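You operate a simulated robot arm through the tools that you are given. There is no shell and no other tool. Be economical: measure what you need, move in short steps, check, and stop when the job is done.

The job below is to be done with a simulated two-armed robot. You get a single attempt, and the scene is never put back.

JOB
Pick up the cardboard tube from the steel table top with one hand, pass it to the other hand and put it on the bottom shelf of the low rack.

The check looks at the end state, three seconds after you hand in, the way a careful person would. Anything else that was tipped, shoved, dropped, spilled or broken makes it a failure.

ROBOT AND FRAMES
Two 7-joint arms with two-finger parallel grippers on one trunk, on a base that drives. Base frame: it is fixed to the floor where the robot stands at the start and does not move with it; the origin is under the middle of the robot, x ahead of it, y to its left, z up. Units: mm, rad, N and s.
The left shoulder is at the start at [36, 101, 1186], the right one opposite. With the tool pointing down near the work surface each hand reaches from about 100 to 500 mm from the robot's upright axis, wherever it stands, measured 20 degrees to its own side. Places, roughly: bottom shelf of the low rack [600, -2200, 300]. Payload 2.4 kg a hand.
Tool frame (each hand has its own): the origin (TCP) lies between the finger pads and is the grasp point; the fingertips stand 24 mm ahead of it; z points along the fingers, y is the line along which they close. The gripper opens to 68 mm. The fingers are 17 mm wide and 10 mm thick; the gripper's body (40 by 70 mm) begins 41 mm behind the TCP.
Orientation is that of the tool frame in the base frame, as a unit quaternion [w, x, y, z]. With the fingers straight down and closing along the base's y, the tool's x points along the base's -x, its y along +y and its z along -z.

CONTROLS
- The arms move only by the tool nudge_tool. It takes "left_deltas", "right_deltas" or both (then of equal length, played together; a hand with none holds still); each is a list of rows, each a list of 7 numbers: the shift along the tool's x, y, z in m, then the turn, a rotation vector about the tool's x, y, z in rad, then the opening, from 0 (shut) to 1 (fully open). In form: [[tx, ty, tz, wx, wy, wz, gripper], ...]. A call has 1 to 20 rows; each row shifts and turns the commanded pose from where the row before left it, along the tool's axes as they then stand. Each row takes 0.2 s and may step no farther than 50 mm and 0.15 rad from the row before; otherwise, or with a gripper value out of range, the whole call is refused. Where a pose cannot be reached the arm comes as near as it can. A force on the tool above 40 N (or 10 N above the force at the start of the call, whichever is more), or a blocked arm, ends the call early, and 0.2 s more pass. The fingers move at their own pace (about 72 mm/s each) and stop on an object; they squeeze with about 22 N. The grip force told is the motor's: it shows also when the fingers shut on nothing. Time passes only in rows, and 0.2 s behind the last, so rows that do not move let the fingers close. It gives the time, the measured TCP pose, the force on the tool (base axes), the opening and the grip force at its end, in the units of the frame above (readings bear some noise), with the torque about the TCP (base axes, N m) and any sound that the robot's microphone picked up.
- Cameras (640 x 400 px; columns grow to the right, rows downward): "scene" is now at [118.2, 17.8, 1344.2]; the picture's right is [0.24, -0.97, 0.00], its down [-0.65, -0.16, -0.74] and it looks along [0.72, 0.18, -0.67] (base axes); focal length 255 px, centre (320, 200). "left" rides on the left gripper at [84, -11, -75] in its tool frame; the picture's right is [0.13, 0.99, 0.00], its down [-0.60, 0.08, -0.79] and it looks along [-0.79, 0.10, 0.61] (tool axes); focal length 251 px, centre (320, 200). "right" rides on the right gripper at [84, 11, -75] in its tool frame; the picture's right is [-0.13, 0.99, 0.00], its down [-0.60, -0.08, -0.79] and it looks along [-0.79, -0.10, 0.61] (tool axes); focal length 251 px, centre (320, 200). There is no depth. A picture from a camera that has moved, and an enlarged one, comes with that camera's place and axes in the base frame and with its lens. The place of the scene camera against the robot may be out by one fixed shift of up to 12 mm in any direction.
- camera(camera): a new picture of that camera. No time passes.
- slide_trunk(by): slides the trunk up (or, below 0, down) by that many mm; the arms and the scene camera ride with it, the base frame stays. It gives what a move gives, with no picture.
- roll_base(legs): drives the robot by 1 to 6 legs, each [ahead, left, turn to the left] in mm, mm and rad, along the robot's own axes; the way and the turn of a leg run together, so that a leg with both is an arc; at most 1500 mm and 3.142 rad a leg. The arms and the cameras ride along, it lands a little off, and it stops where it bumps. It gives what a move gives.
- aim_head(pan, tilt): turns the head with the scene camera to pan (to the left, within 1.501 rad either way) and tilt (down, from -0.506 to 1.204), counted from straight ahead of the robot. It gives what a move gives.
- inspect(camera, box): a new picture of the part [left, top, right, bottom] of that camera's present view, enlarged. No time passes.
- hand_in(): hands the job in; it is judged then, once.

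Go step by step. Nothing tells you exact positions but the pictures and the camera data: compare them with the known pose of the tool, close in by small moves and look again before you grip or let go. The budget is 120 turns and 92 pictures, counting those below and the enlarged ones. Unless the task says otherwise, let go and move clear before handing in, and close with one line.

The tools are called after "Request:" as a command line: name --argument value ..., lists and objects as JSON in quotes. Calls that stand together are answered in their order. nudge_tool: Moves the arms, as the interface text tells. Its arguments: {"type":"object","properties":{"left_deltas":{"type":"array"},"right_deltas":{"type":"array"}},"required":[]} The other tools are called the same way: slide_trunk (by) slides the trunk up or down; roll_base (legs) drives the base; aim_head (pan, tilt) turns the head that bears the scene camera; camera (camera) takes a picture; inspect (camera, box) takes an enlarged picture of a part of a camera's view; hand_in () hands the job in.

At the start:

```text
t: 0.0
left_tool_pos: [322.0, 314.8, 1039.1]
left_tool_rot: [-0.001, 0.0, 1.0, 0.0]
left_force: [0.9, 0.3, 0.6]
left_torque: [0.02, 0.02, 0.01]
left_width: 68.0
left_finger_force: 0.0
right_tool_pos: [276.9, 1.0, 1130.3]
right_tool_rot: [0.0, 0.0, 1.0, 0.001]
right_force: [0.4, 0.1, 0.1]
right_torque: [0.02, 0.02, -0.02]
right_width: 68.0
right_finger_force: 0.1
trunk travel left (down, up): [-400.0, 450.0]
robot x, y, heading: [1.4, 0.2, 0.002]
head pan, tilt: [0.244, 0.733]
```

scene: 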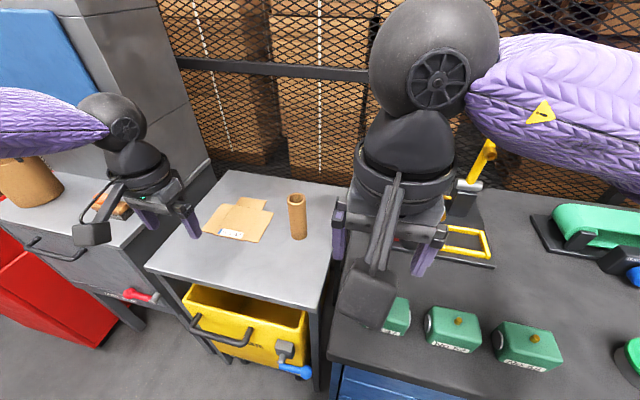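
right: 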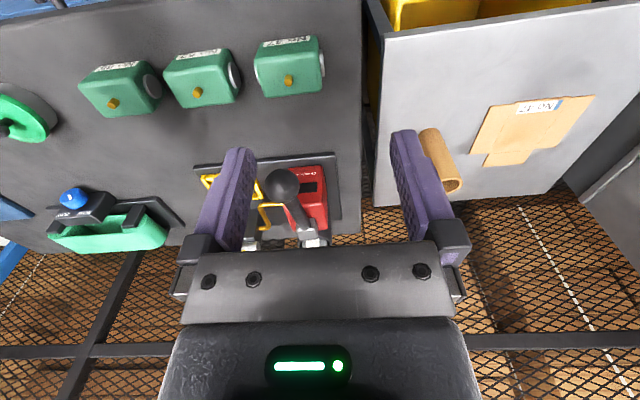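
left: 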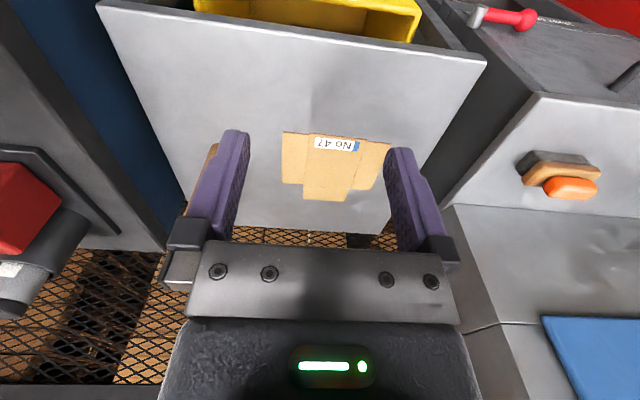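

The tube stands upright on the steel table near [472, 156], with the table top at about z 875, and it looks about 38 mm across and 115 mm tall. Before planning the grip I'll look toward the rack.

Request:
aim_head --pan -1.3 --tilt 0.45

Request:
camera --camera "scene"

Request:
aim_head --pan 0.3 --tilt 0.85

Request:
inspect --camera "scene" --box '[200, 80, 440, 230]'

```text
t: 1.6
left_tool_pos: [324.1, 316.3, 1039.6]
left_tool_rot: [0.0, 0.0, 1.0, 0.0]
left_force: [-0.5, 0.0, 0.1]
left_torque: [0.0, 0.0, 0.0]
left_width: 68.3
left_finger_force: 0.0
right_tool_pos: [275.3, -0.4, 1130.5]
right_tool_rot: [-0.001, 0.0, 1.0, 0.001]
right_force: [-0.9, -1.4, -0.2]
right_torque: [-0.01, -0.02, 0.01]
right_width: 68.0
right_finger_force: 0.1
trunk travel left (down, up): [-400.0, 450.0]
robot x, y, heading: [0.6, 1.2, -0.003]
head pan, tilt: [-1.3, 0.45]
```

```text
88 pictures are left
camera scene: at [61.8, -90.9, 1369.3], right [-0.96, -0.27, 0.0], down [-0.12, 0.42, -0.9], along [0.24, -0.87, -0.44], focal length 255 px, centre (320, 200)
```

scene: 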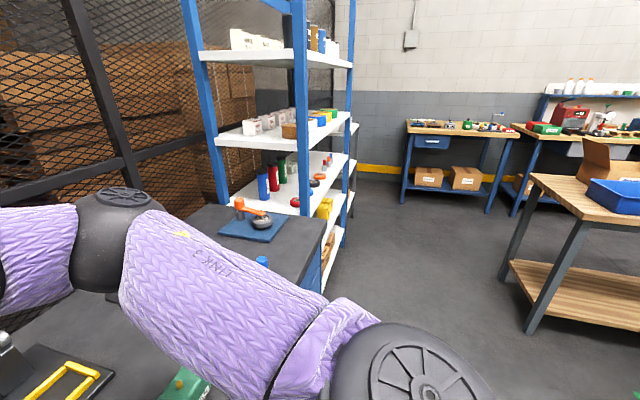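

```text
t: 3.3
left_tool_pos: [322.7, 316.5, 1038.9]
left_tool_rot: [0.0, 0.0, 1.0, 0.0]
left_force: [-0.8, -0.3, -0.3]
left_torque: [0.04, -0.03, -0.03]
left_width: 67.7
left_finger_force: 0.2
right_tool_pos: [275.9, -0.2, 1131.7]
right_tool_rot: [0.0, 0.0, 1.0, 0.001]
right_force: [0.5, -0.1, -0.7]
right_torque: [0.01, -0.02, -0.01]
right_width: 67.9
right_finger_force: 0.0
trunk travel left (down, up): [-400.0, 450.0]
robot x, y, heading: [-1.7, -1.8, -0.001]
head pan, tilt: [0.3, 0.85]
```

```text
2.67 times, centred on (320, 155) of scene
camera zoom: at [111.8, 20.7, 1334.9], right [0.3, -0.96, 0.0], down [-0.72, -0.22, -0.66], along [0.63, 0.19, -0.75], focal length 679 px, centre (320, 320)
```

zoom: 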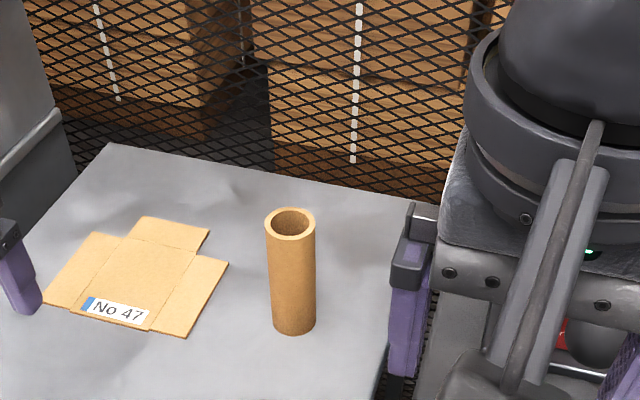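

The tube's centre is at about [486, 158], 39 mm across, with its top near z 994. I'll move the left hand above it, gripping from the top so the lower part stays free for the right hand, and shift the right hand out of the way.

Request:
nudge_tool --left_deltas '[[0, 0, -0.035, 0, 0, 0, 1], [-0.02, -0.02, 0, 0, 0, 0, 1], [-0.02, -0.02, 0, 0, 0, 0, 1], [-0.02, -0.02, 0, 0, 0, 0, 1], [-0.02, -0.02, 0, 0, 0, 0, 1], [-0.02, -0.02, 0, 0, 0, 0, 1], [-0.02, -0.02, 0, 0, 0, 0, 1], [-0.02, -0.02, 0, 0, 0, 0, 1], [-0.023, -0.018, 0, 0, 0, 0, 1], [0, 0, 0, 0, 0, 0, 1]]' --right_deltas '[[0, -0.03, 0, 0, 0, 0, 1], [0, -0.03, 0, 0, 0, 0, 1], [0, -0.03, 0, 0, 0, 0, 1], [0, -0.03, 0, 0, 0, 0, 1], [0, -0.03, 0, 0, 0, 0, 1], [0, 0, 0, 0, 0, 0, 1], [0, 0, 0, 0, 0, 0, 1], [0, 0, 0, 0, 0, 0, 1], [0, 0, 0, 0, 0, 0, 1], [0, 0, 0, 0, 0, 0, 1]]'

Request:
camera --camera "left"

Request:
camera --camera "scene"

```text
t: 5.5
left_tool_pos: [444.0, 184.4, 1074.1]
left_tool_rot: [0.0, 0.0, 1.0, 0.0]
left_force: [0.3, 0.4, -0.1]
left_torque: [0.01, 0.0, 0.0]
left_width: 67.8
left_finger_force: 0.0
left hand out of reach, approached as far as the arm can: row 8, 9
right_tool_pos: [277.1, -150.0, 1130.8]
right_tool_rot: [-0.001, 0.0, 1.0, 0.001]
right_force: [0.8, -0.2, -0.4]
right_torque: [0.0, -0.01, -0.02]
right_width: 67.8
right_finger_force: 0.1
trunk travel left (down, up): [-400.0, 450.0]
robot x, y, heading: [0.3, -3.1, -0.002]
head pan, tilt: [0.3, 0.85]
```

```text
86 pictures are left
camera left: at [360.3, 173.2, 1150.6], right [-0.13, 0.99, 0.0], down [0.6, 0.08, 0.79], along [0.79, 0.1, -0.61], focal length 251 px, centre (320, 200)
```

left: 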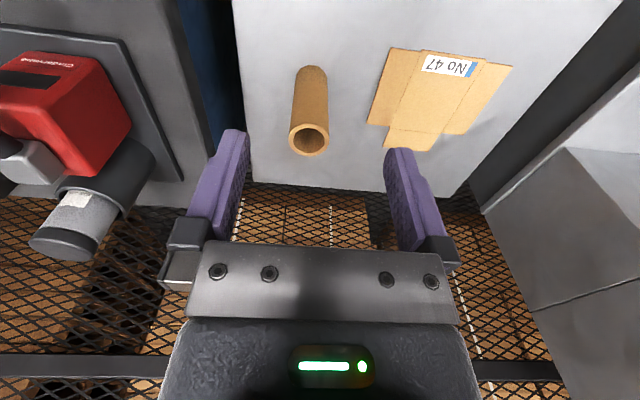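

```text
85 pictures are left
camera scene: at [111.8, 20.6, 1334.9], right [0.3, -0.96, 0.0], down [-0.72, -0.22, -0.66], along [0.63, 0.2, -0.75], focal length 255 px, centre (320, 200)
```

scene: 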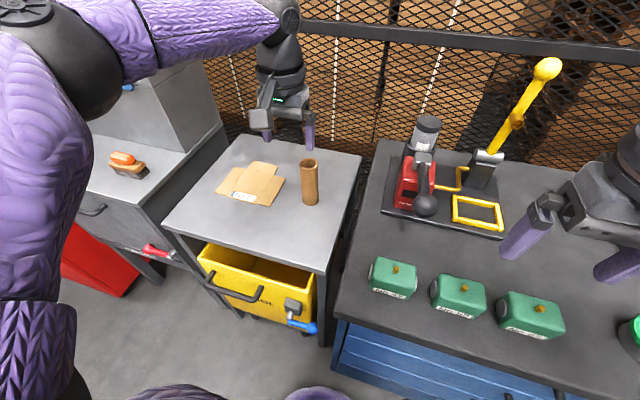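

The hand-camera view puts the tube at x about 486–496 and y about 180, a little beyond the left arm's reach from here. I'll check how much floor clearance the base has in front before driving forward.

Request:
aim_head --pan 0.0 --tilt 1.2

Request:
camera --camera "scene"

```text
t: 6.3
left_tool_pos: [445.2, 185.2, 1074.6]
left_tool_rot: [0.0, 0.0, 1.0, 0.0]
left_force: [2.0, 0.0, -0.3]
left_torque: [0.0, 0.04, -0.02]
left_width: 68.0
left_finger_force: 0.1
right_tool_pos: [276.4, -149.1, 1130.2]
right_tool_rot: [0.0, 0.0, 1.0, 0.001]
right_force: [0.0, 0.5, 0.1]
right_torque: [0.02, 0.01, -0.04]
right_width: 68.0
right_finger_force: 0.0
trunk travel left (down, up): [-400.0, 450.0]
robot x, y, heading: [-2.1, -0.6, -0.0]
head pan, tilt: [0.0, 1.201]
```

```text
84 pictures are left
camera scene: at [93.2, -2.5, 1311.2], right [0.0, -1.0, 0.0], down [-0.93, 0.0, -0.36], along [0.36, 0.0, -0.93], focal length 255 px, centre (320, 200)
```

scene: 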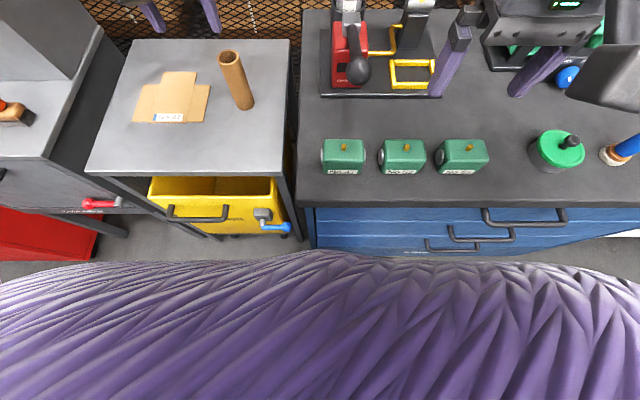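

The base clearance isn't visible, so I'll leave the base where it is. Instead I'll tilt the left tool outward by about 0.45 rad, which brings the wrist back within reach.

Request:
nudge_tool --left_deltas '[[0, 0, 0, 0, -0.15, 0, 1], [0, 0, 0, 0, -0.15, 0, 1], [0, 0, 0, 0, -0.15, 0, 1], [0, 0, 0, 0, 0, 0, 1], [0, 0, 0, 0, 0, 0, 1]]'

Request:
aim_head --pan 0.3 --tilt 0.85

Request:
camera --camera "left"

Request:
inspect --camera "scene" --box '[200, 80, 440, 230]'

```text
t: 7.5
left_tool_pos: [443.4, 185.7, 1074.9]
left_tool_rot: [0.223, -0.001, 0.975, 0.0]
left_force: [0.2, 0.2, 0.0]
left_torque: [0.01, -0.02, 0.0]
left_width: 68.2
left_finger_force: 0.2
right_tool_pos: [276.9, -151.4, 1129.4]
right_tool_rot: [0.0, 0.0, 1.0, 0.0]
right_force: [0.0, 0.7, 1.0]
right_torque: [0.02, 0.01, -0.01]
right_width: 68.3
right_finger_force: 0.0
trunk travel left (down, up): [-400.0, 450.0]
robot x, y, heading: [1.2, -1.9, -0.002]
head pan, tilt: [0.0, 1.201]
```

```text
t: 8.4
left_tool_pos: [443.7, 185.5, 1075.8]
left_tool_rot: [0.223, -0.001, 0.975, 0.0]
left_force: [-0.2, -0.5, 1.0]
left_torque: [-0.02, -0.01, -0.04]
left_width: 68.0
left_finger_force: 0.1
right_tool_pos: [276.5, -149.8, 1130.3]
right_tool_rot: [0.0, 0.0, 1.0, 0.001]
right_force: [0.1, -1.0, 0.3]
right_torque: [-0.01, -0.01, -0.02]
right_width: 68.0
right_finger_force: 0.0
trunk travel left (down, up): [-400.0, 450.0]
robot x, y, heading: [-4.8, -0.5, 0.001]
head pan, tilt: [0.3, 0.85]
```

```text
83 pictures are left
camera left: at [336.2, 173.5, 1106.7], right [-0.12, 0.99, -0.06], down [0.2, 0.08, 0.98], along [0.97, 0.1, -0.21], focal length 251 px, centre (320, 200)
```

left: 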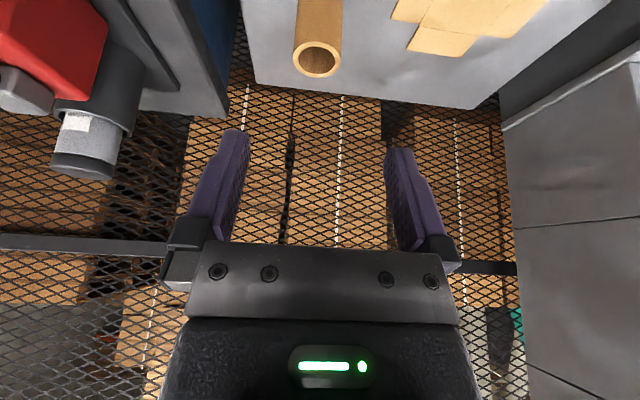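

```text
2.67 times, centred on (320, 155) of scene
camera zoom: at [111.8, 20.6, 1334.8], right [0.3, -0.96, 0.0], down [-0.72, -0.22, -0.66], along [0.63, 0.19, -0.75], focal length 679 px, centre (320, 320)
```

zoom: 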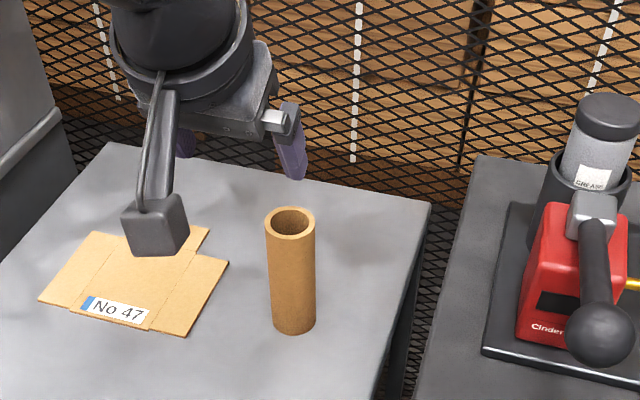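

Rim widths across the views suggest the tube is larger and farther than I first thought: x about 550, y about 184, top near z 917 and diameter about 46 mm. I'll turn the right hand so its camera sees the tube from the side and triangulate properly.

Request:
nudge_tool --right_deltas '[[0, 0, 0, 0, 0, -0.15, 1], [0, 0, 0, 0, 0, -0.15, 1], [0, 0, 0, 0, 0, -0.15, 1], [0, 0, 0, 0, 0, -0.15, 1], [0, 0, 0, 0, 0, -0.15, 1], [0, 0, 0, 0, 0, 0, 1]]'

Request:
camera --camera "right"

```text
t: 9.8
left_tool_pos: [443.0, 185.5, 1075.3]
left_tool_rot: [0.223, 0.0, 0.975, -0.001]
left_force: [0.3, 1.1, 0.4]
left_torque: [0.01, 0.0, -0.02]
left_width: 68.0
left_finger_force: 0.0
right_tool_pos: [276.0, -150.4, 1129.8]
right_tool_rot: [0.0, -0.367, 0.93, 0.0]
right_force: [-0.3, -0.4, 0.0]
right_torque: [-0.02, 0.0, 0.01]
right_width: 68.1
right_finger_force: 0.1
trunk travel left (down, up): [-400.0, 450.0]
robot x, y, heading: [-2.9, -0.4, 0.004]
head pan, tilt: [0.3, 0.85]
```

```text
81 pictures are left
camera right: at [208.4, -199.8, 1204.8], right [-0.58, 0.81, 0.0], down [0.49, 0.35, 0.79], along [0.64, 0.46, -0.61], focal length 251 px, centre (320, 200)
```

right: 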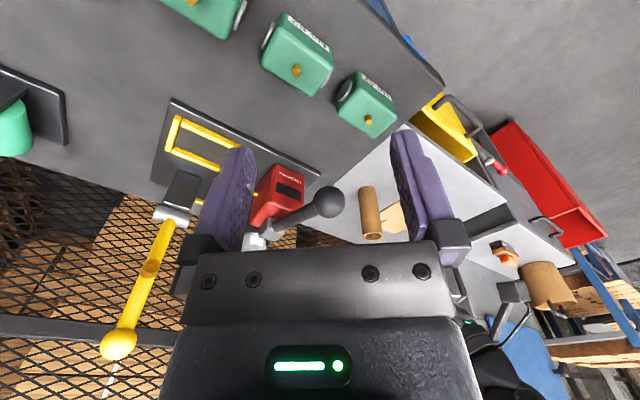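

The tube is in view near (370, 212), so I'll zoom in to triangulate.

Request:
inspect --camera "right" --box '[320, 162, 416, 258]'

```text
4.17 times, centred on (368, 210) of right
camera zoom: at [208.4, -199.8, 1204.8], right [-0.58, 0.81, 0.0], down [0.49, 0.35, 0.79], along [0.64, 0.46, -0.61], focal length 1048 px, centre (120, 158)
```

zoom: 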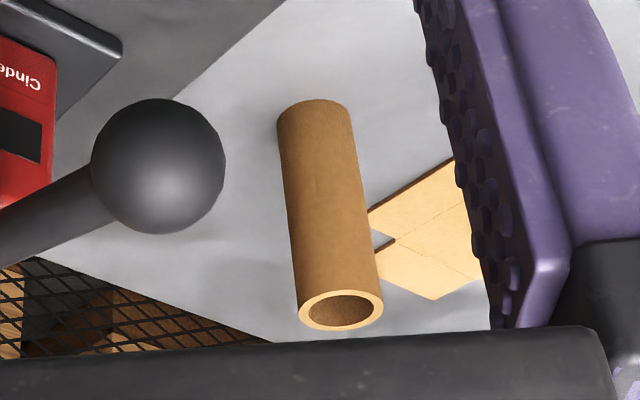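

The views agree: the tube's axis is at [539, 184], its top at z 927, the table at about z 793, and its diameter about 45 mm. I'll tilt the left tool to 0.8 rad and move to a point 80 mm short of the grasp along the tool axis.

Request:
nudge_tool --left_deltas '[[0, 0, 0, 0, -0.117, 0, 1], [0, 0, 0, 0, -0.117, 0, 1], [0, 0, 0, 0, -0.117, 0, 1], [0.0134, -0.0004, 0.0264, 0, 0, 0, 1], [0.0134, -0.0004, 0.0264, 0, 0, 0, 1], [0.0134, -0.0004, 0.0264, 0, 0, 0, 1], [0.0134, -0.0004, 0.0264, 0, 0, 0, 1], [0, 0, 0, 0, 0, 0, 1]]'

Request:
camera --camera "left"

Request:
camera --camera "scene"

Request:
camera --camera "right"

```text
t: 11.6
left_tool_pos: [482.3, 183.6, 963.9]
left_tool_rot: [0.389, -0.001, 0.921, 0.0]
left_force: [0.3, 0.5, -1.0]
left_torque: [-0.01, 0.03, 0.0]
left_width: 68.1
left_finger_force: 0.0
right_tool_pos: [275.7, -150.2, 1130.4]
right_tool_rot: [0.0, -0.366, 0.931, 0.001]
right_force: [0.1, -0.4, -0.6]
right_torque: [-0.02, 0.01, -0.01]
right_width: 67.9
right_finger_force: 0.0
trunk travel left (down, up): [-400.0, 450.0]
robot x, y, heading: [-0.4, 5.4, 0.001]
head pan, tilt: [0.3, 0.85]
```

```text
79 pictures are left
camera left: at [369.9, 172.8, 956.1], right [-0.09, 0.99, -0.09], down [-0.15, 0.08, 0.99], along [0.98, 0.1, 0.14], focal length 251 px, centre (320, 200)
```

left: 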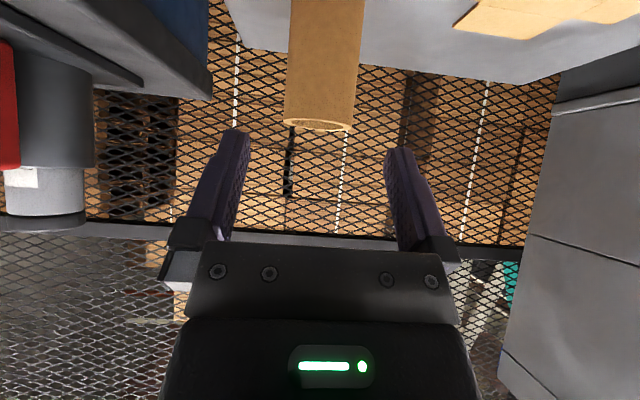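

```text
78 pictures are left
camera scene: at [111.9, 20.6, 1334.9], right [0.3, -0.96, 0.0], down [-0.72, -0.22, -0.66], along [0.63, 0.2, -0.75], focal length 255 px, centre (320, 200)
```

scene: 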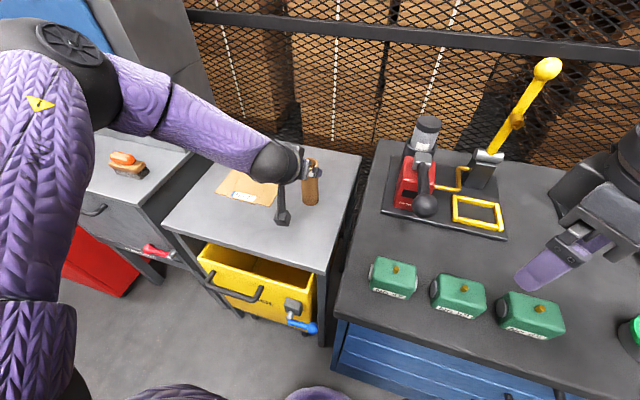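

```text
77 pictures are left
camera right: at [208.3, -199.7, 1204.8], right [-0.58, 0.81, 0.0], down [0.5, 0.35, 0.79], along [0.65, 0.46, -0.61], focal length 251 px, centre (320, 200)
```

right: 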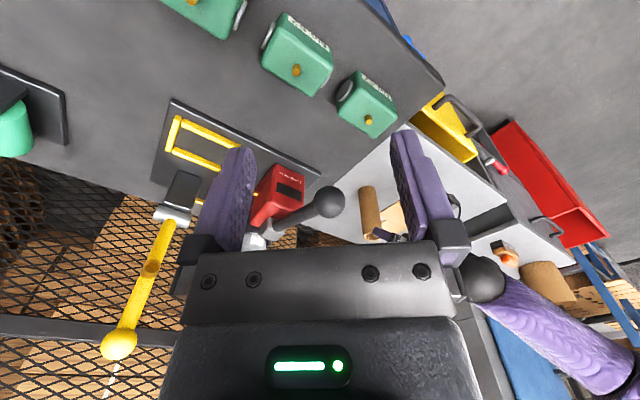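

The tube is centred between the fingers at y about 183, with its rim near z 930. I'll advance 78 mm along the tool axis and check before closing.

Request:
nudge_tool --left_deltas '[[0, 0, 0.02, 0, 0, 0, 1], [0, 0, 0.02, 0, 0, 0, 1], [0, 0, 0.02, 0, 0, 0, 1], [0, 0, 0.018, 0, 0, 0, 1], [0, 0, 0, 0, 0, 0, 1]]'

Request:
camera --camera "left"

Request:
inspect --camera "right" --box '[320, 162, 416, 258]'

```text
t: 12.8
left_tool_pos: [495.0, 210.9, 958.9]
left_tool_rot: [0.39, -0.001, 0.921, 0.001]
left_force: [-0.9, 0.8, -0.6]
left_torque: [0.01, -0.02, 0.02]
left_width: 68.2
left_finger_force: 0.3
left hand out of reach, approached as far as the arm can: row 1, 2, 3, 4
right_tool_pos: [276.2, -150.7, 1130.2]
right_tool_rot: [0.0, -0.367, 0.93, 0.002]
right_force: [-0.7, 1.1, -0.5]
right_torque: [0.0, 0.02, -0.01]
right_width: 68.0
right_finger_force: 0.0
trunk travel left (down, up): [-400.0, 450.0]
robot x, y, heading: [-0.2, -3.4, 0.003]
head pan, tilt: [0.3, 0.85]
```

```text
76 pictures are left
camera left: at [383.0, 199.0, 953.1], right [-0.09, 0.99, -0.09], down [-0.15, 0.08, 0.99], along [0.98, 0.1, 0.14], focal length 251 px, centre (320, 200)
```

left: 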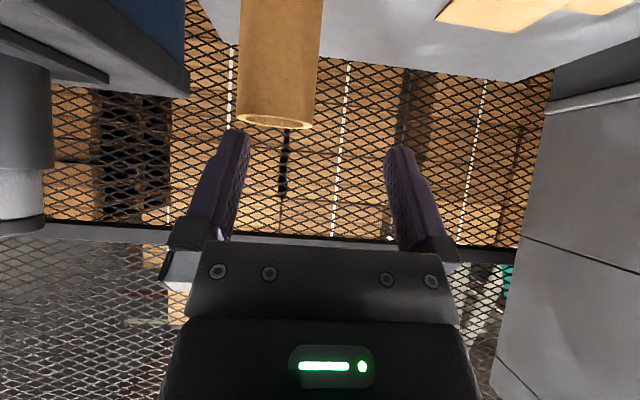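

```text
4.17 times, centred on (368, 210) of right
camera zoom: at [208.3, -199.7, 1204.8], right [-0.58, 0.81, 0.0], down [0.5, 0.35, 0.79], along [0.65, 0.46, -0.61], focal length 1048 px, centre (120, 158)
```

zoom: 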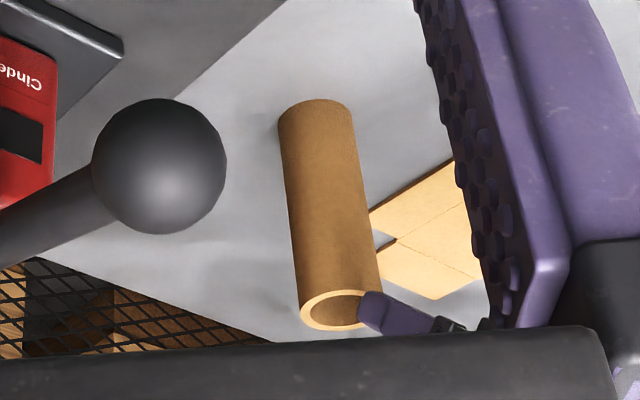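

The left arm is at its reach limit, so the base does need to move forward. I'll back the left hand off, then tilt the right hand so its camera looks straight down at the gap between the base and the bench.

Request:
nudge_tool --left_deltas '[[0, -0.013, -0.04, 0, 0, 0, 1], [0, -0.014, -0.04, 0, 0, 0, 1], [0, 0, 0, 0, 0, 0, 1], [0, 0, 0, 0, 0, 0, 1], [0, 0, 0, 0, 0, 0, 1], [0, 0, 0, 0, 0, 0, 1], [0, 0, 0, 0, 0, 0, 1], [0, 0, 0, 0, 0, 0, 1]]' --right_deltas '[[0, 0, 0, 0, 0.15, 0, 1], [0, 0, 0, 0, 0.15, 0, 1], [0, 0, 0, 0, 0.15, 0, 1], [0, 0, 0, 0, 0.15, 0, 1], [0, 0, 0, 0, 0.15, 0, 1], [0, 0, 0, 0, 0.15, 0, 1], [0, 0, 0, 0, 0.15, 0, 1], [0, 0, 0, 0, 0, 0, 1]]'

Request:
camera --camera "right"

```text
t: 14.6
left_tool_pos: [437.3, 183.3, 1014.6]
left_tool_rot: [0.391, 0.0, 0.92, 0.0]
left_force: [0.2, 0.3, 0.0]
left_torque: [-0.04, 0.0, 0.01]
left_width: 68.2
left_finger_force: 0.1
right_tool_pos: [267.0, -149.0, 1123.8]
right_tool_rot: [-0.466, -0.316, 0.806, -0.183]
right_force: [0.3, -0.4, -0.6]
right_torque: [0.01, -0.01, 0.05]
right_width: 67.8
right_finger_force: 0.0
right hand out of reach, approached as far as the arm can: row 7
trunk travel left (down, up): [-400.0, 450.0]
robot x, y, heading: [-0.9, 2.3, -0.004]
head pan, tilt: [0.3, 0.85]
```

```text
74 pictures are left
camera right: at [277.3, -124.9, 1234.0], right [-0.63, 0.77, -0.11], down [0.78, 0.62, -0.13], along [-0.03, -0.17, -0.99], focal length 251 px, centre (320, 200)
```

right: 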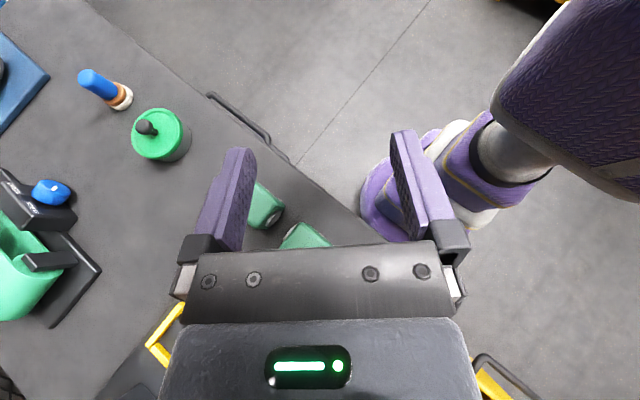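

The base is a disc of about 212 mm radius, and the bench front is at x about 240, so there is only about 30 mm straight ahead. In front of the cart there is more room. I'll retract both hands, drive about 220 left and 70 ahead, and turn 0.45 right so the tube sits in the left hand's good sector.

Request:
nudge_tool --left_deltas '[[0.0067, 0, -0.0284, 0, 0, 0, 1], [0.0067, 0, -0.0284, 0, 0, 0, 1], [0.0067, 0, -0.0284, 0, 0, 0, 1], [0.0067, 0, -0.0284, 0, 0, 0, 1], [0, 0, 0, 0, 0, 0, 1], [0, 0, 0, 0, 0, 0, 1], [0, 0, 0, 0, 0, 0, 1], [0, 0, 0, 0, 0, 0, 1]]' --right_deltas '[[0, 0, 0, 0, -0.15, 0, 1], [0, 0, 0, 0, -0.15, 0, 1], [0, 0, 0, 0, -0.15, 0, 1], [0, 0, 0, 0, -0.15, 0, 1], [0, 0, 0, 0, -0.15, 0, 1], [0, 0, 0, 0, -0.15, 0, 1], [0, 0, 0, 0, 0, 0, 1], [0, 0, 0, 0, 0, 0, 1]]'

Request:
roll_base --legs '[[0, 220, 0]]'

Request:
aim_head --pan 0.0 --tilt 1.0

Request:
camera --camera "scene"

```text
t: 16.4
left_tool_pos: [346.9, 184.3, 1078.5]
left_tool_rot: [0.389, 0.0, 0.921, 0.0]
left_force: [0.5, 0.1, -0.2]
left_torque: [0.03, 0.0, -0.02]
left_width: 68.0
left_finger_force: 0.1
left hand out of reach, approached as far as the arm can: row 4
right_tool_pos: [266.2, -148.5, 1124.0]
right_tool_rot: [-0.069, -0.365, 0.928, -0.026]
right_force: [0.2, 0.2, -0.2]
right_torque: [-0.02, 0.04, -0.01]
right_width: 67.8
right_finger_force: 0.1
trunk travel left (down, up): [-400.0, 450.0]
robot x, y, heading: [2.9, 1.7, -0.001]
head pan, tilt: [0.3, 0.85]
```

```text
t: 18.1
left_tool_pos: [347.3, 405.0, 1075.6]
left_tool_rot: [0.389, 0.0, 0.921, -0.001]
left_force: [0.6, 0.8, 0.0]
left_torque: [0.01, -0.04, -0.03]
left_width: 68.1
left_finger_force: 0.1
right_tool_pos: [264.6, 71.3, 1124.8]
right_tool_rot: [-0.07, -0.365, 0.928, -0.026]
right_force: [-0.3, 0.6, -0.1]
right_torque: [-0.03, 0.0, -0.01]
right_width: 67.8
right_finger_force: 0.0
trunk travel left (down, up): [-400.0, 450.0]
robot x, y, heading: [1.3, 222.2, 0.0]
head pan, tilt: [0.3, 0.85]
```

```text
t: 18.9
left_tool_pos: [346.5, 404.4, 1077.0]
left_tool_rot: [0.389, 0.0, 0.921, 0.0]
left_force: [-1.5, 0.0, 0.8]
left_torque: [0.02, -0.01, 0.02]
left_width: 68.2
left_finger_force: 0.1
right_tool_pos: [266.7, 71.4, 1124.7]
right_tool_rot: [-0.069, -0.366, 0.928, -0.026]
right_force: [0.4, -0.9, 0.1]
right_torque: [0.01, 0.01, 0.0]
right_width: 68.1
right_finger_force: 0.1
trunk travel left (down, up): [-400.0, 450.0]
robot x, y, heading: [0.2, 220.5, -0.001]
head pan, tilt: [0.0, 1.0]
```

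```text
73 pictures are left
camera scene: at [106.8, 217.8, 1323.8], right [0.0, -1.0, 0.0], down [-0.84, 0.0, -0.54], along [0.54, 0.0, -0.84], focal length 255 px, centre (320, 200)
```

scene: 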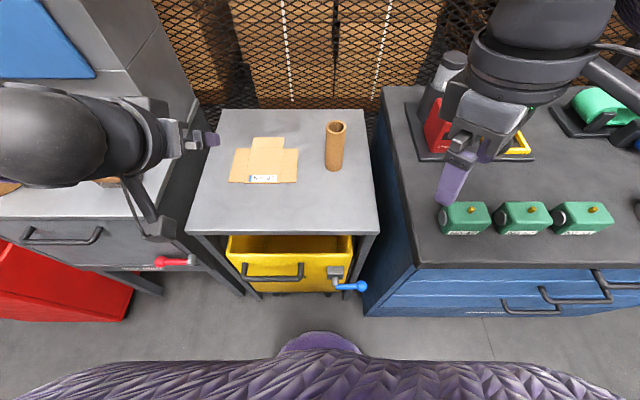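

The space ahead of the base is clear. I'll drive 75 mm forward, then turn 0.45 rad right.

Request:
roll_base --legs '[[75, 0, 0], [0, 0, -0.45]]'

Request:
aim_head --pan 0.4 --tilt 0.85

Request:
camera --camera "scene"

Request:
camera --camera "left"

Request:
camera --camera "right"

```text
t: 21.2
left_tool_pos: [466.1, 237.2, 1076.6]
left_tool_rot: [0.38, 0.203, 0.899, -0.086]
left_force: [-0.5, -0.6, -0.2]
left_torque: [-0.01, -0.01, 0.0]
left_width: 67.9
left_finger_force: 0.1
right_tool_pos: [251.3, -28.2, 1124.7]
right_tool_rot: [-0.073, -0.152, 0.986, -0.011]
right_force: [-0.2, -0.1, -0.1]
right_torque: [0.0, 0.0, 0.01]
right_width: 68.1
right_finger_force: 0.1
trunk travel left (down, up): [-400.0, 450.0]
robot x, y, heading: [75.6, 216.3, -0.442]
head pan, tilt: [0.0, 1.0]
```

```text
t: 22.1
left_tool_pos: [466.6, 237.1, 1075.9]
left_tool_rot: [0.379, 0.203, 0.899, -0.086]
left_force: [0.0, -0.5, -0.1]
left_torque: [-0.05, 0.03, -0.02]
left_width: 67.9
left_finger_force: 0.1
right_tool_pos: [251.3, -27.8, 1124.7]
right_tool_rot: [-0.074, -0.152, 0.986, -0.01]
right_force: [-0.3, -0.4, -0.5]
right_torque: [0.0, -0.02, 0.01]
right_width: 67.9
right_finger_force: 0.0
trunk travel left (down, up): [-400.0, 450.0]
robot x, y, heading: [77.0, 215.6, -0.445]
head pan, tilt: [0.4, 0.85]
```

```text
72 pictures are left
camera scene: at [186.3, 200.6, 1334.8], right [-0.05, -1.0, 0.0], down [-0.75, 0.03, -0.66], along [0.66, -0.03, -0.75], focal length 255 px, centre (320, 200)
```

scene: 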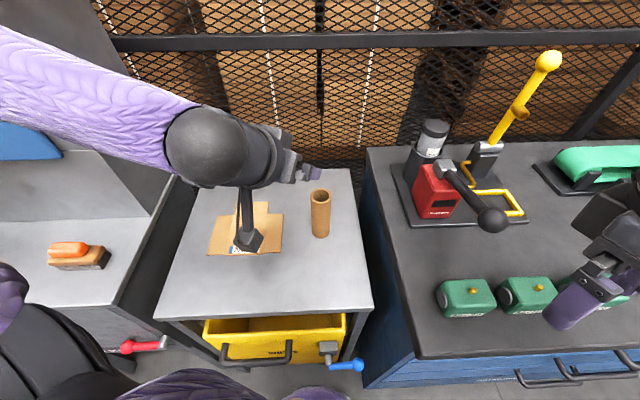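

```text
71 pictures are left
camera left: at [361.0, 275.0, 1070.5], right [0.35, 0.93, -0.09], down [-0.1, 0.13, 0.99], along [0.93, -0.33, 0.14], focal length 251 px, centre (320, 200)
```

left: 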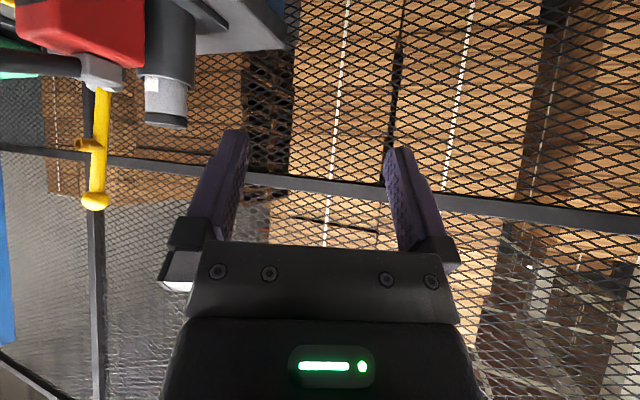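

```text
70 pictures are left
camera right: at [180.2, -40.1, 1210.6], right [-0.18, 0.98, -0.02], down [0.71, 0.14, 0.7], along [0.69, 0.11, -0.72], focal length 251 px, centre (320, 200)
```

right: 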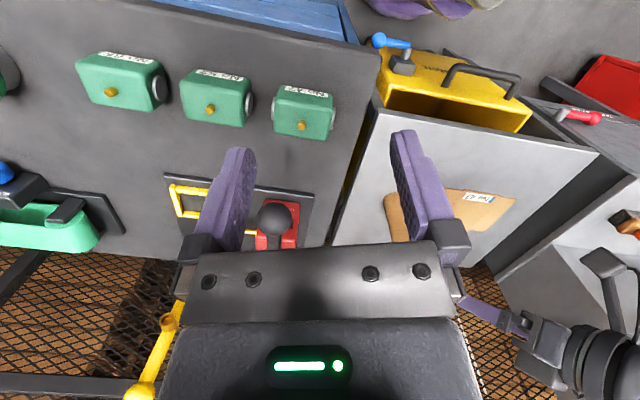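

The robot is in place, with the tube about 465 mm from its axis. I'll reduce the tilt to 0.5 rad so the hand camera sees the tube, and move to the pre-grasp point 80 mm back.

Request:
nudge_tool --left_deltas '[[0, 0, 0, 0, 0.1, 0, 1], [0, 0, 0, 0, 0.1, 0, 1], [0, 0, 0, 0, 0.1, 0, 1], [0.001, -0.0043, 0.0277, 0, 0, 0, 1], [0.001, -0.0043, 0.0277, 0, 0, 0, 1], [0.001, -0.0043, 0.0277, 0, 0, 0, 1], [0.001, -0.0043, 0.0277, 0, 0, 0, 1], [0, 0, 0, 0, 0, 0, 1]]'

Request:
camera --camera "left"

Request:
inspect --camera "scene" --box '[240, 130, 400, 230]'

```text
t: 23.9
left_tool_pos: [505.0, 200.3, 978.5]
left_tool_rot: [0.241, 0.214, 0.945, -0.055]
left_force: [-0.3, 0.2, 0.2]
left_torque: [0.0, -0.01, 0.0]
left_width: 68.1
left_finger_force: 0.0
right_tool_pos: [249.9, -28.4, 1123.9]
right_tool_rot: [-0.074, -0.152, 0.986, -0.01]
right_force: [0.7, 0.8, 0.6]
right_torque: [0.01, 0.01, 0.0]
right_width: 67.6
right_finger_force: 0.0
trunk travel left (down, up): [-400.0, 450.0]
robot x, y, heading: [76.1, 221.9, -0.443]
head pan, tilt: [0.4, 0.85]
```

```text
69 pictures are left
camera left: at [401.2, 237.1, 1004.8], right [0.32, 0.94, -0.06], down [0.17, 0.01, 0.99], along [0.93, -0.33, -0.16], focal length 251 px, centre (320, 200)
```

left: 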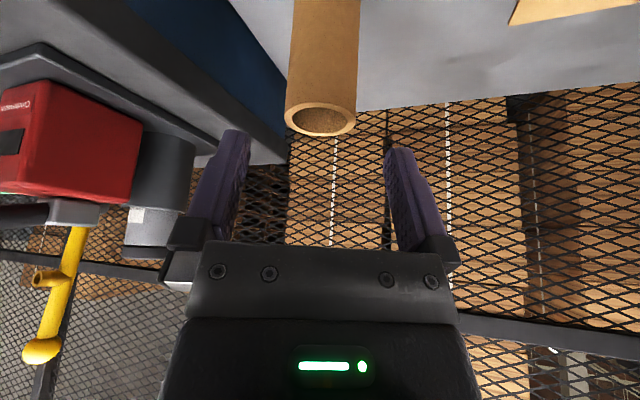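

```text
4.00 times, centred on (320, 180) of scene
camera zoom: at [186.3, 200.7, 1334.9], right [-0.04, -1.0, 0.0], down [-0.75, 0.03, -0.66], along [0.66, -0.03, -0.75], focal length 1019 px, centre (320, 280)
```

zoom: 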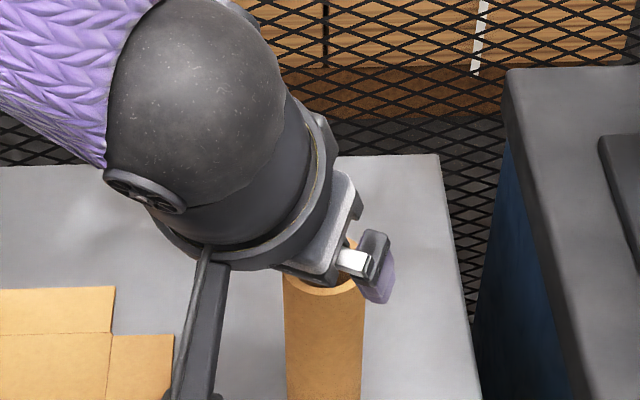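

The hand camera gives the rim at [539, 185, 929], centred between the fingers. I'll advance 80 mm to the grasp.

Request:
nudge_tool --left_deltas '[[0, 0, 0.02, 0, 0, 0, 1], [0, 0, 0.02, 0, 0, 0, 1], [0, 0, 0.02, 0, 0, 0, 1], [0, 0, 0.02, 0, 0, 0, 1], [0, 0, 0, 0, 0, 0, 1]]'

Request:
camera --camera "left"

```text
t: 25.1
left_tool_pos: [533.9, 196.9, 925.1]
left_tool_rot: [0.241, 0.214, 0.945, -0.055]
left_force: [0.4, 0.2, -0.5]
left_torque: [0.0, -0.01, 0.02]
left_width: 67.9
left_finger_force: 0.0
left hand out of reach, approached as far as the arm can: row 3, 4
right_tool_pos: [250.1, -28.0, 1123.8]
right_tool_rot: [-0.074, -0.152, 0.986, -0.01]
right_force: [0.7, 0.0, 0.2]
right_torque: [0.03, 0.0, 0.06]
right_width: 67.8
right_finger_force: 0.1
trunk travel left (down, up): [-400.0, 450.0]
robot x, y, heading: [74.3, 221.6, -0.449]
head pan, tilt: [0.4, 0.85]
```

```text
67 pictures are left
camera left: at [430.1, 234.5, 951.7], right [0.32, 0.94, -0.06], down [0.17, 0.01, 0.99], along [0.93, -0.33, -0.16], focal length 251 px, centre (320, 200)
```

left: 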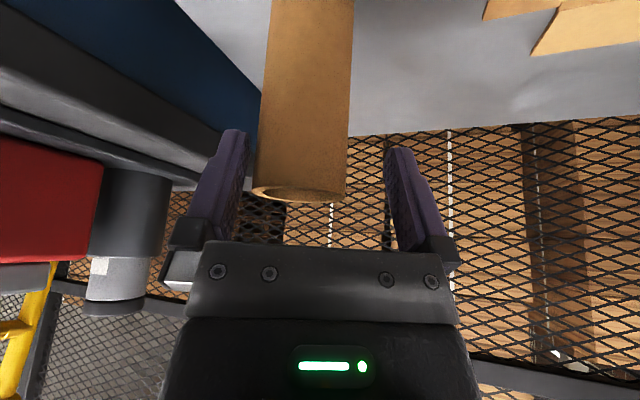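

Height is limiting the reach here. I'll back off, lower the trunk 80 mm so the shoulder is nearer, and approach again.

Request:
nudge_tool --left_deltas '[[0, 0, -0.03, 0, 0, 0, 1], [0, 0, -0.04, 0, 0, 0, 1], [0, 0, -0.04, 0, 0, 0, 1], [0, 0, -0.03, 0, 0, 0, 1], [0, 0, 0, 0, 0, 0, 1]]'

Request:
slide_trunk --by -80

Request:
camera --camera "left"

```text
t: 26.2
left_tool_pos: [473.4, 228.0, 1048.8]
left_tool_rot: [0.24, 0.213, 0.946, -0.054]
left_force: [0.1, 0.5, -0.3]
left_torque: [0.0, -0.01, 0.02]
left_width: 67.9
left_finger_force: 0.0
right_tool_pos: [249.6, -28.4, 1124.2]
right_tool_rot: [-0.074, -0.152, 0.986, -0.011]
right_force: [-0.1, -0.2, -1.4]
right_torque: [-0.01, 0.01, -0.02]
right_width: 67.9
right_finger_force: 0.0
trunk travel left (down, up): [-400.0, 450.0]
robot x, y, heading: [77.7, 220.9, -0.444]
head pan, tilt: [0.4, 0.85]
```

```text
t: 27.4
left_tool_pos: [471.9, 226.8, 967.0]
left_tool_rot: [0.241, 0.214, 0.945, -0.055]
left_force: [-0.4, 0.6, -0.4]
left_torque: [0.0, -0.01, 0.0]
left_width: 67.9
left_finger_force: 0.1
right_tool_pos: [250.5, -28.0, 1043.2]
right_tool_rot: [-0.073, -0.152, 0.986, -0.01]
right_force: [-0.5, 0.6, 0.8]
right_torque: [0.0, -0.02, -0.01]
right_width: 67.7
right_finger_force: 0.1
trunk travel left (down, up): [-320.0, 530.0]
robot x, y, heading: [79.1, 222.3, -0.448]
head pan, tilt: [0.4, 0.85]
```

```text
66 pictures are left
camera left: at [369.4, 264.1, 994.7], right [0.32, 0.94, -0.06], down [0.17, 0.01, 0.99], along [0.93, -0.33, -0.16], focal length 251 px, centre (320, 200)
```

left: 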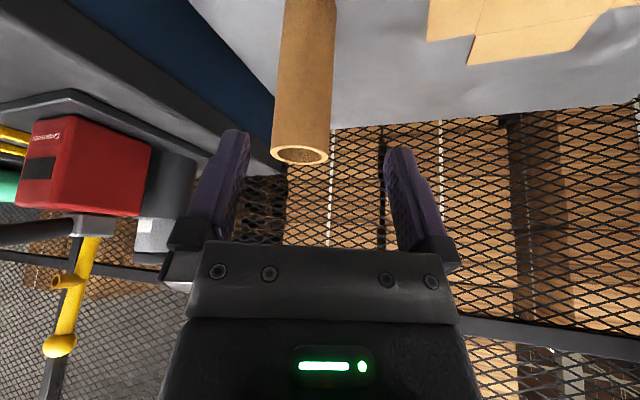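

Next I'll return to the pre-grasp point and advance to the grasp.

Request:
nudge_tool --left_deltas '[[-0.02, -0.005, 0.005, 0, 0, 0, 1], [-0.02, -0.005, 0.005, 0, 0, 0, 1], [0, 0, 0.02, 0, 0, 0, 1], [0, 0, 0.02, 0, 0, 0, 1], [0, 0, 0.02, 0, 0, 0, 1], [0, 0, 0.02, 0, 0, 0, 1], [0, 0, 0, 0, 0, 0, 1]]'

Request:
camera --camera "left"

```text
t: 29.0
left_tool_pos: [539.1, 184.2, 907.9]
left_tool_rot: [0.241, 0.214, 0.945, -0.055]
left_force: [0.2, 0.0, 0.1]
left_torque: [-0.01, 0.03, 0.0]
left_width: 68.2
left_finger_force: 0.0
right_tool_pos: [251.3, -29.0, 1044.8]
right_tool_rot: [-0.073, -0.152, 0.986, -0.01]
right_force: [0.2, 0.0, -0.2]
right_torque: [0.0, 0.03, -0.02]
right_width: 68.0
right_finger_force: 0.2
trunk travel left (down, up): [-320.0, 530.0]
robot x, y, heading: [74.5, 219.6, -0.444]
head pan, tilt: [0.4, 0.85]
```

```text
65 pictures are left
camera left: at [436.2, 221.5, 934.3], right [0.32, 0.94, -0.06], down [0.17, 0.01, 0.99], along [0.93, -0.33, -0.16], focal length 251 px, centre (320, 200)
```

left: 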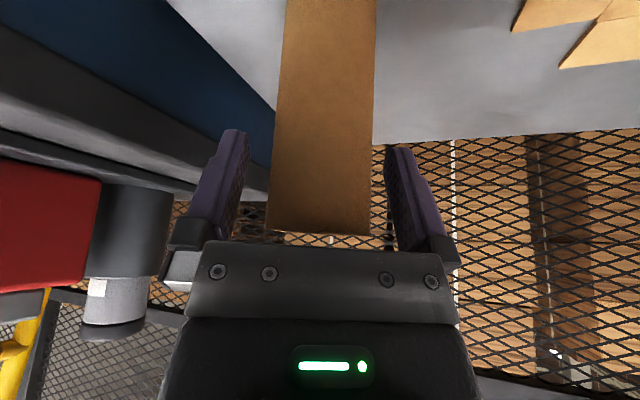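

The hand is on target and the tube is centred. Closing now.

Request:
nudge_tool --left_deltas '[[0, 0, 0, 0, 0, 0, 0.5], [0, 0, 0, 0, 0, 0, 0.4], [0, 0, 0, 0, 0, 0, 0.2], [0, 0, 0, 0, 0, 0, 0.0], [0, 0, 0, 0, 0, 0, 0.0]]'

Request:
camera --camera "left"

```text
t: 30.2
left_tool_pos: [538.7, 185.2, 907.2]
left_tool_rot: [0.241, 0.214, 0.945, -0.055]
left_force: [0.2, -0.3, 0.1]
left_torque: [-0.01, 0.02, 0.0]
left_width: 44.4
left_finger_force: 22.0
right_tool_pos: [250.9, -28.4, 1043.8]
right_tool_rot: [-0.073, -0.152, 0.986, -0.01]
right_force: [0.4, 0.6, 0.4]
right_torque: [0.01, 0.01, -0.02]
right_width: 68.0
right_finger_force: 0.1
trunk travel left (down, up): [-320.0, 530.0]
robot x, y, heading: [76.2, 218.7, -0.446]
head pan, tilt: [0.4, 0.85]
```

```text
64 pictures are left
camera left: at [436.1, 221.7, 934.5], right [0.32, 0.94, -0.06], down [0.17, 0.01, 0.99], along [0.93, -0.33, -0.16], focal length 251 px, centre (320, 200)
```

left: 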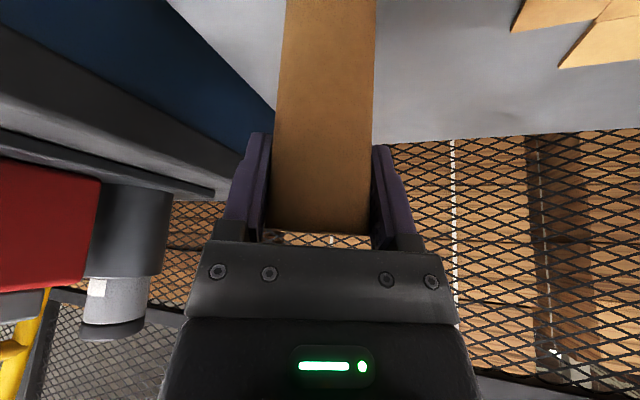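

The tube is gripped (width 44.4 mm). I'll lift it 90 mm, draw it back toward the robot, and check.

Request:
nudge_tool --left_deltas '[[-0.0144, 0, -0.0263, 0, 0, 0, 0], [-0.0144, 0, -0.0263, 0, 0, 0, 0], [-0.0144, 0, -0.0263, 0, 0, 0, 0], [0.0263, 0, -0.0144, 0, 0, 0, 0], [0.0263, 0, -0.0144, 0, 0, 0, 0], [0.0263, 0, -0.0144, 0, 0, 0, 0], [0.0263, 0, -0.0144, 0, 0, 0, 0], [0.0263, 0, -0.0144, 0, 0, 0, 0], [0, 0, 0, 0, 0, 0, 0]]'

Request:
camera --camera "scene"

```text
t: 32.2
left_tool_pos: [428.5, 237.3, 1001.1]
left_tool_rot: [0.24, 0.214, 0.945, -0.054]
left_force: [0.5, -0.2, -0.3]
left_torque: [0.01, 0.01, 0.0]
left_width: 44.2
left_finger_force: 21.8
left hand out of reach, approached as far as the arm can: row 8
right_tool_pos: [250.7, -28.2, 1044.2]
right_tool_rot: [-0.074, -0.152, 0.986, -0.011]
right_force: [-0.2, -0.1, 1.3]
right_torque: [-0.02, 0.01, -0.02]
right_width: 68.0
right_finger_force: 0.0
trunk travel left (down, up): [-320.0, 530.0]
robot x, y, heading: [72.4, 222.5, -0.451]
head pan, tilt: [0.4, 0.85]
```

```text
63 pictures are left
camera scene: at [198.2, 195.0, 1254.1], right [-0.04, -1.0, 0.0], down [-0.75, 0.03, -0.66], along [0.66, -0.03, -0.75], focal length 255 px, centre (320, 200)
```

scene: 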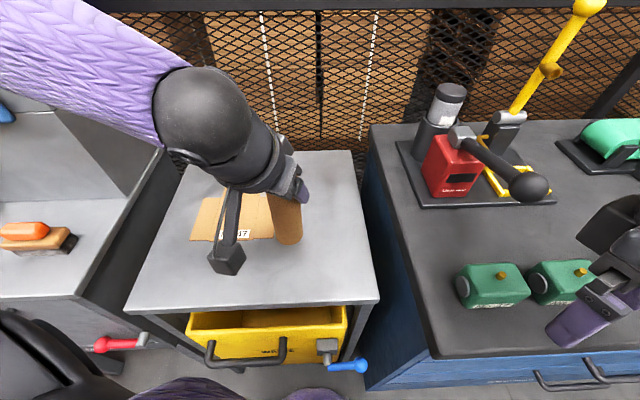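

The tube is firmly in the left hand and clear of the table. Before backing away I'll look behind on both sides.

Request:
aim_head --pan -1.5 --tilt 0.4

Request:
camera --camera "scene"

Request:
aim_head --pan -0.8 --tilt 0.4

Request:
camera --camera "scene"

Request:
aim_head --pan 1.5 --tilt 0.4

Request:
camera --camera "scene"

```text
t: 34.1
left_tool_pos: [429.4, 236.1, 1002.3]
left_tool_rot: [0.24, 0.214, 0.945, -0.054]
left_force: [-0.5, -0.2, 0.4]
left_torque: [-0.01, 0.01, -0.02]
left_width: 44.1
left_finger_force: 21.8
right_tool_pos: [251.4, -28.3, 1044.8]
right_tool_rot: [-0.074, -0.152, 0.986, -0.01]
right_force: [-0.1, -0.5, 0.6]
right_torque: [-0.01, 0.01, 0.0]
right_width: 68.3
right_finger_force: 0.0
trunk travel left (down, up): [-320.0, 530.0]
robot x, y, heading: [72.9, 220.2, -0.443]
head pan, tilt: [-1.499, 0.4]
```

```text
62 pictures are left
camera scene: at [86.4, 112.2, 1293.3], right [-0.93, 0.36, 0.0], down [0.14, 0.36, -0.92], along [-0.34, -0.86, -0.39], focal length 255 px, centre (320, 200)
```

scene: 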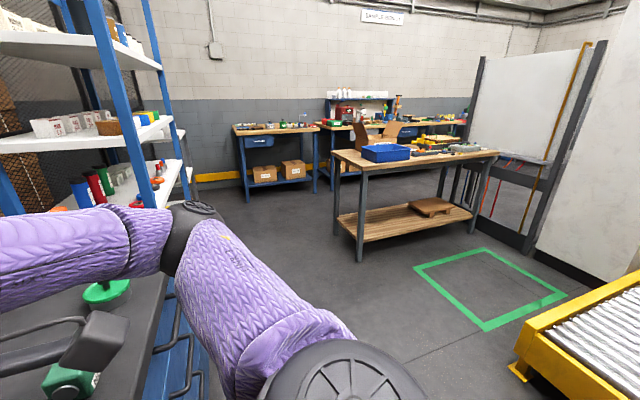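

```text
t: 35.2
left_tool_pos: [428.9, 236.6, 1002.4]
left_tool_rot: [0.24, 0.214, 0.945, -0.054]
left_force: [-0.3, -0.1, -1.6]
left_torque: [0.03, 0.02, 0.02]
left_width: 44.1
left_finger_force: 21.7
right_tool_pos: [250.5, -27.4, 1044.3]
right_tool_rot: [-0.074, -0.151, 0.986, -0.01]
right_force: [-0.2, -0.4, -0.2]
right_torque: [-0.01, -0.01, 0.03]
right_width: 67.9
right_finger_force: 0.1
trunk travel left (down, up): [-320.0, 530.0]
robot x, y, heading: [73.6, 220.2, -0.449]
head pan, tilt: [-0.799, 0.4]
```

```text
61 pictures are left
camera scene: at [149.8, 110.7, 1293.3], right [-0.95, -0.32, 0.0], down [-0.12, 0.37, -0.92], along [0.3, -0.87, -0.39], focal length 255 px, centre (320, 200)
```

scene: 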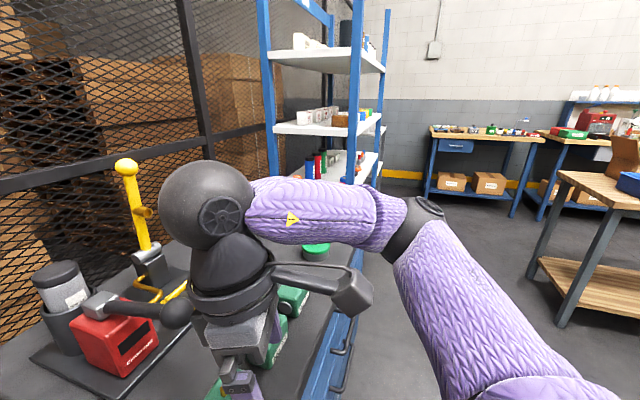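

```text
t: 37.3
left_tool_pos: [429.2, 236.6, 1001.8]
left_tool_rot: [0.241, 0.215, 0.945, -0.055]
left_force: [0.2, -0.7, -0.4]
left_torque: [-0.03, 0.01, -0.02]
left_width: 44.3
left_finger_force: 21.5
right_tool_pos: [250.5, -28.6, 1043.6]
right_tool_rot: [-0.074, -0.152, 0.986, -0.01]
right_force: [-0.4, -0.4, 0.0]
right_torque: [0.01, 0.02, 0.02]
right_width: 68.1
right_finger_force: 0.1
trunk travel left (down, up): [-320.0, 530.0]
robot x, y, heading: [73.6, 223.8, -0.442]
head pan, tilt: [1.499, 0.4]
```

```text
60 pictures are left
camera scene: at [165.9, 279.1, 1293.3], right [0.87, -0.49, 0.0], down [-0.19, -0.34, -0.92], along [0.45, 0.8, -0.39], focal length 255 px, centre (320, 200)
```

scene: 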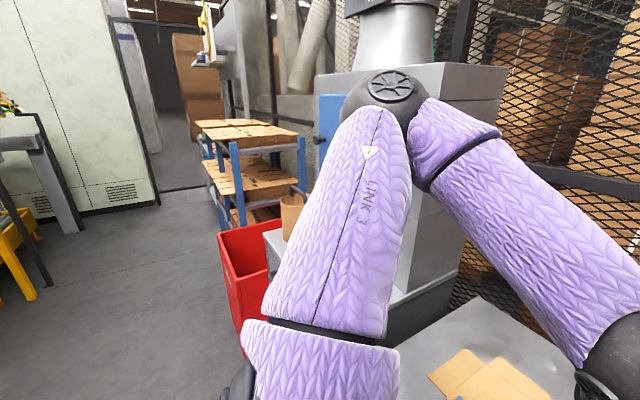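

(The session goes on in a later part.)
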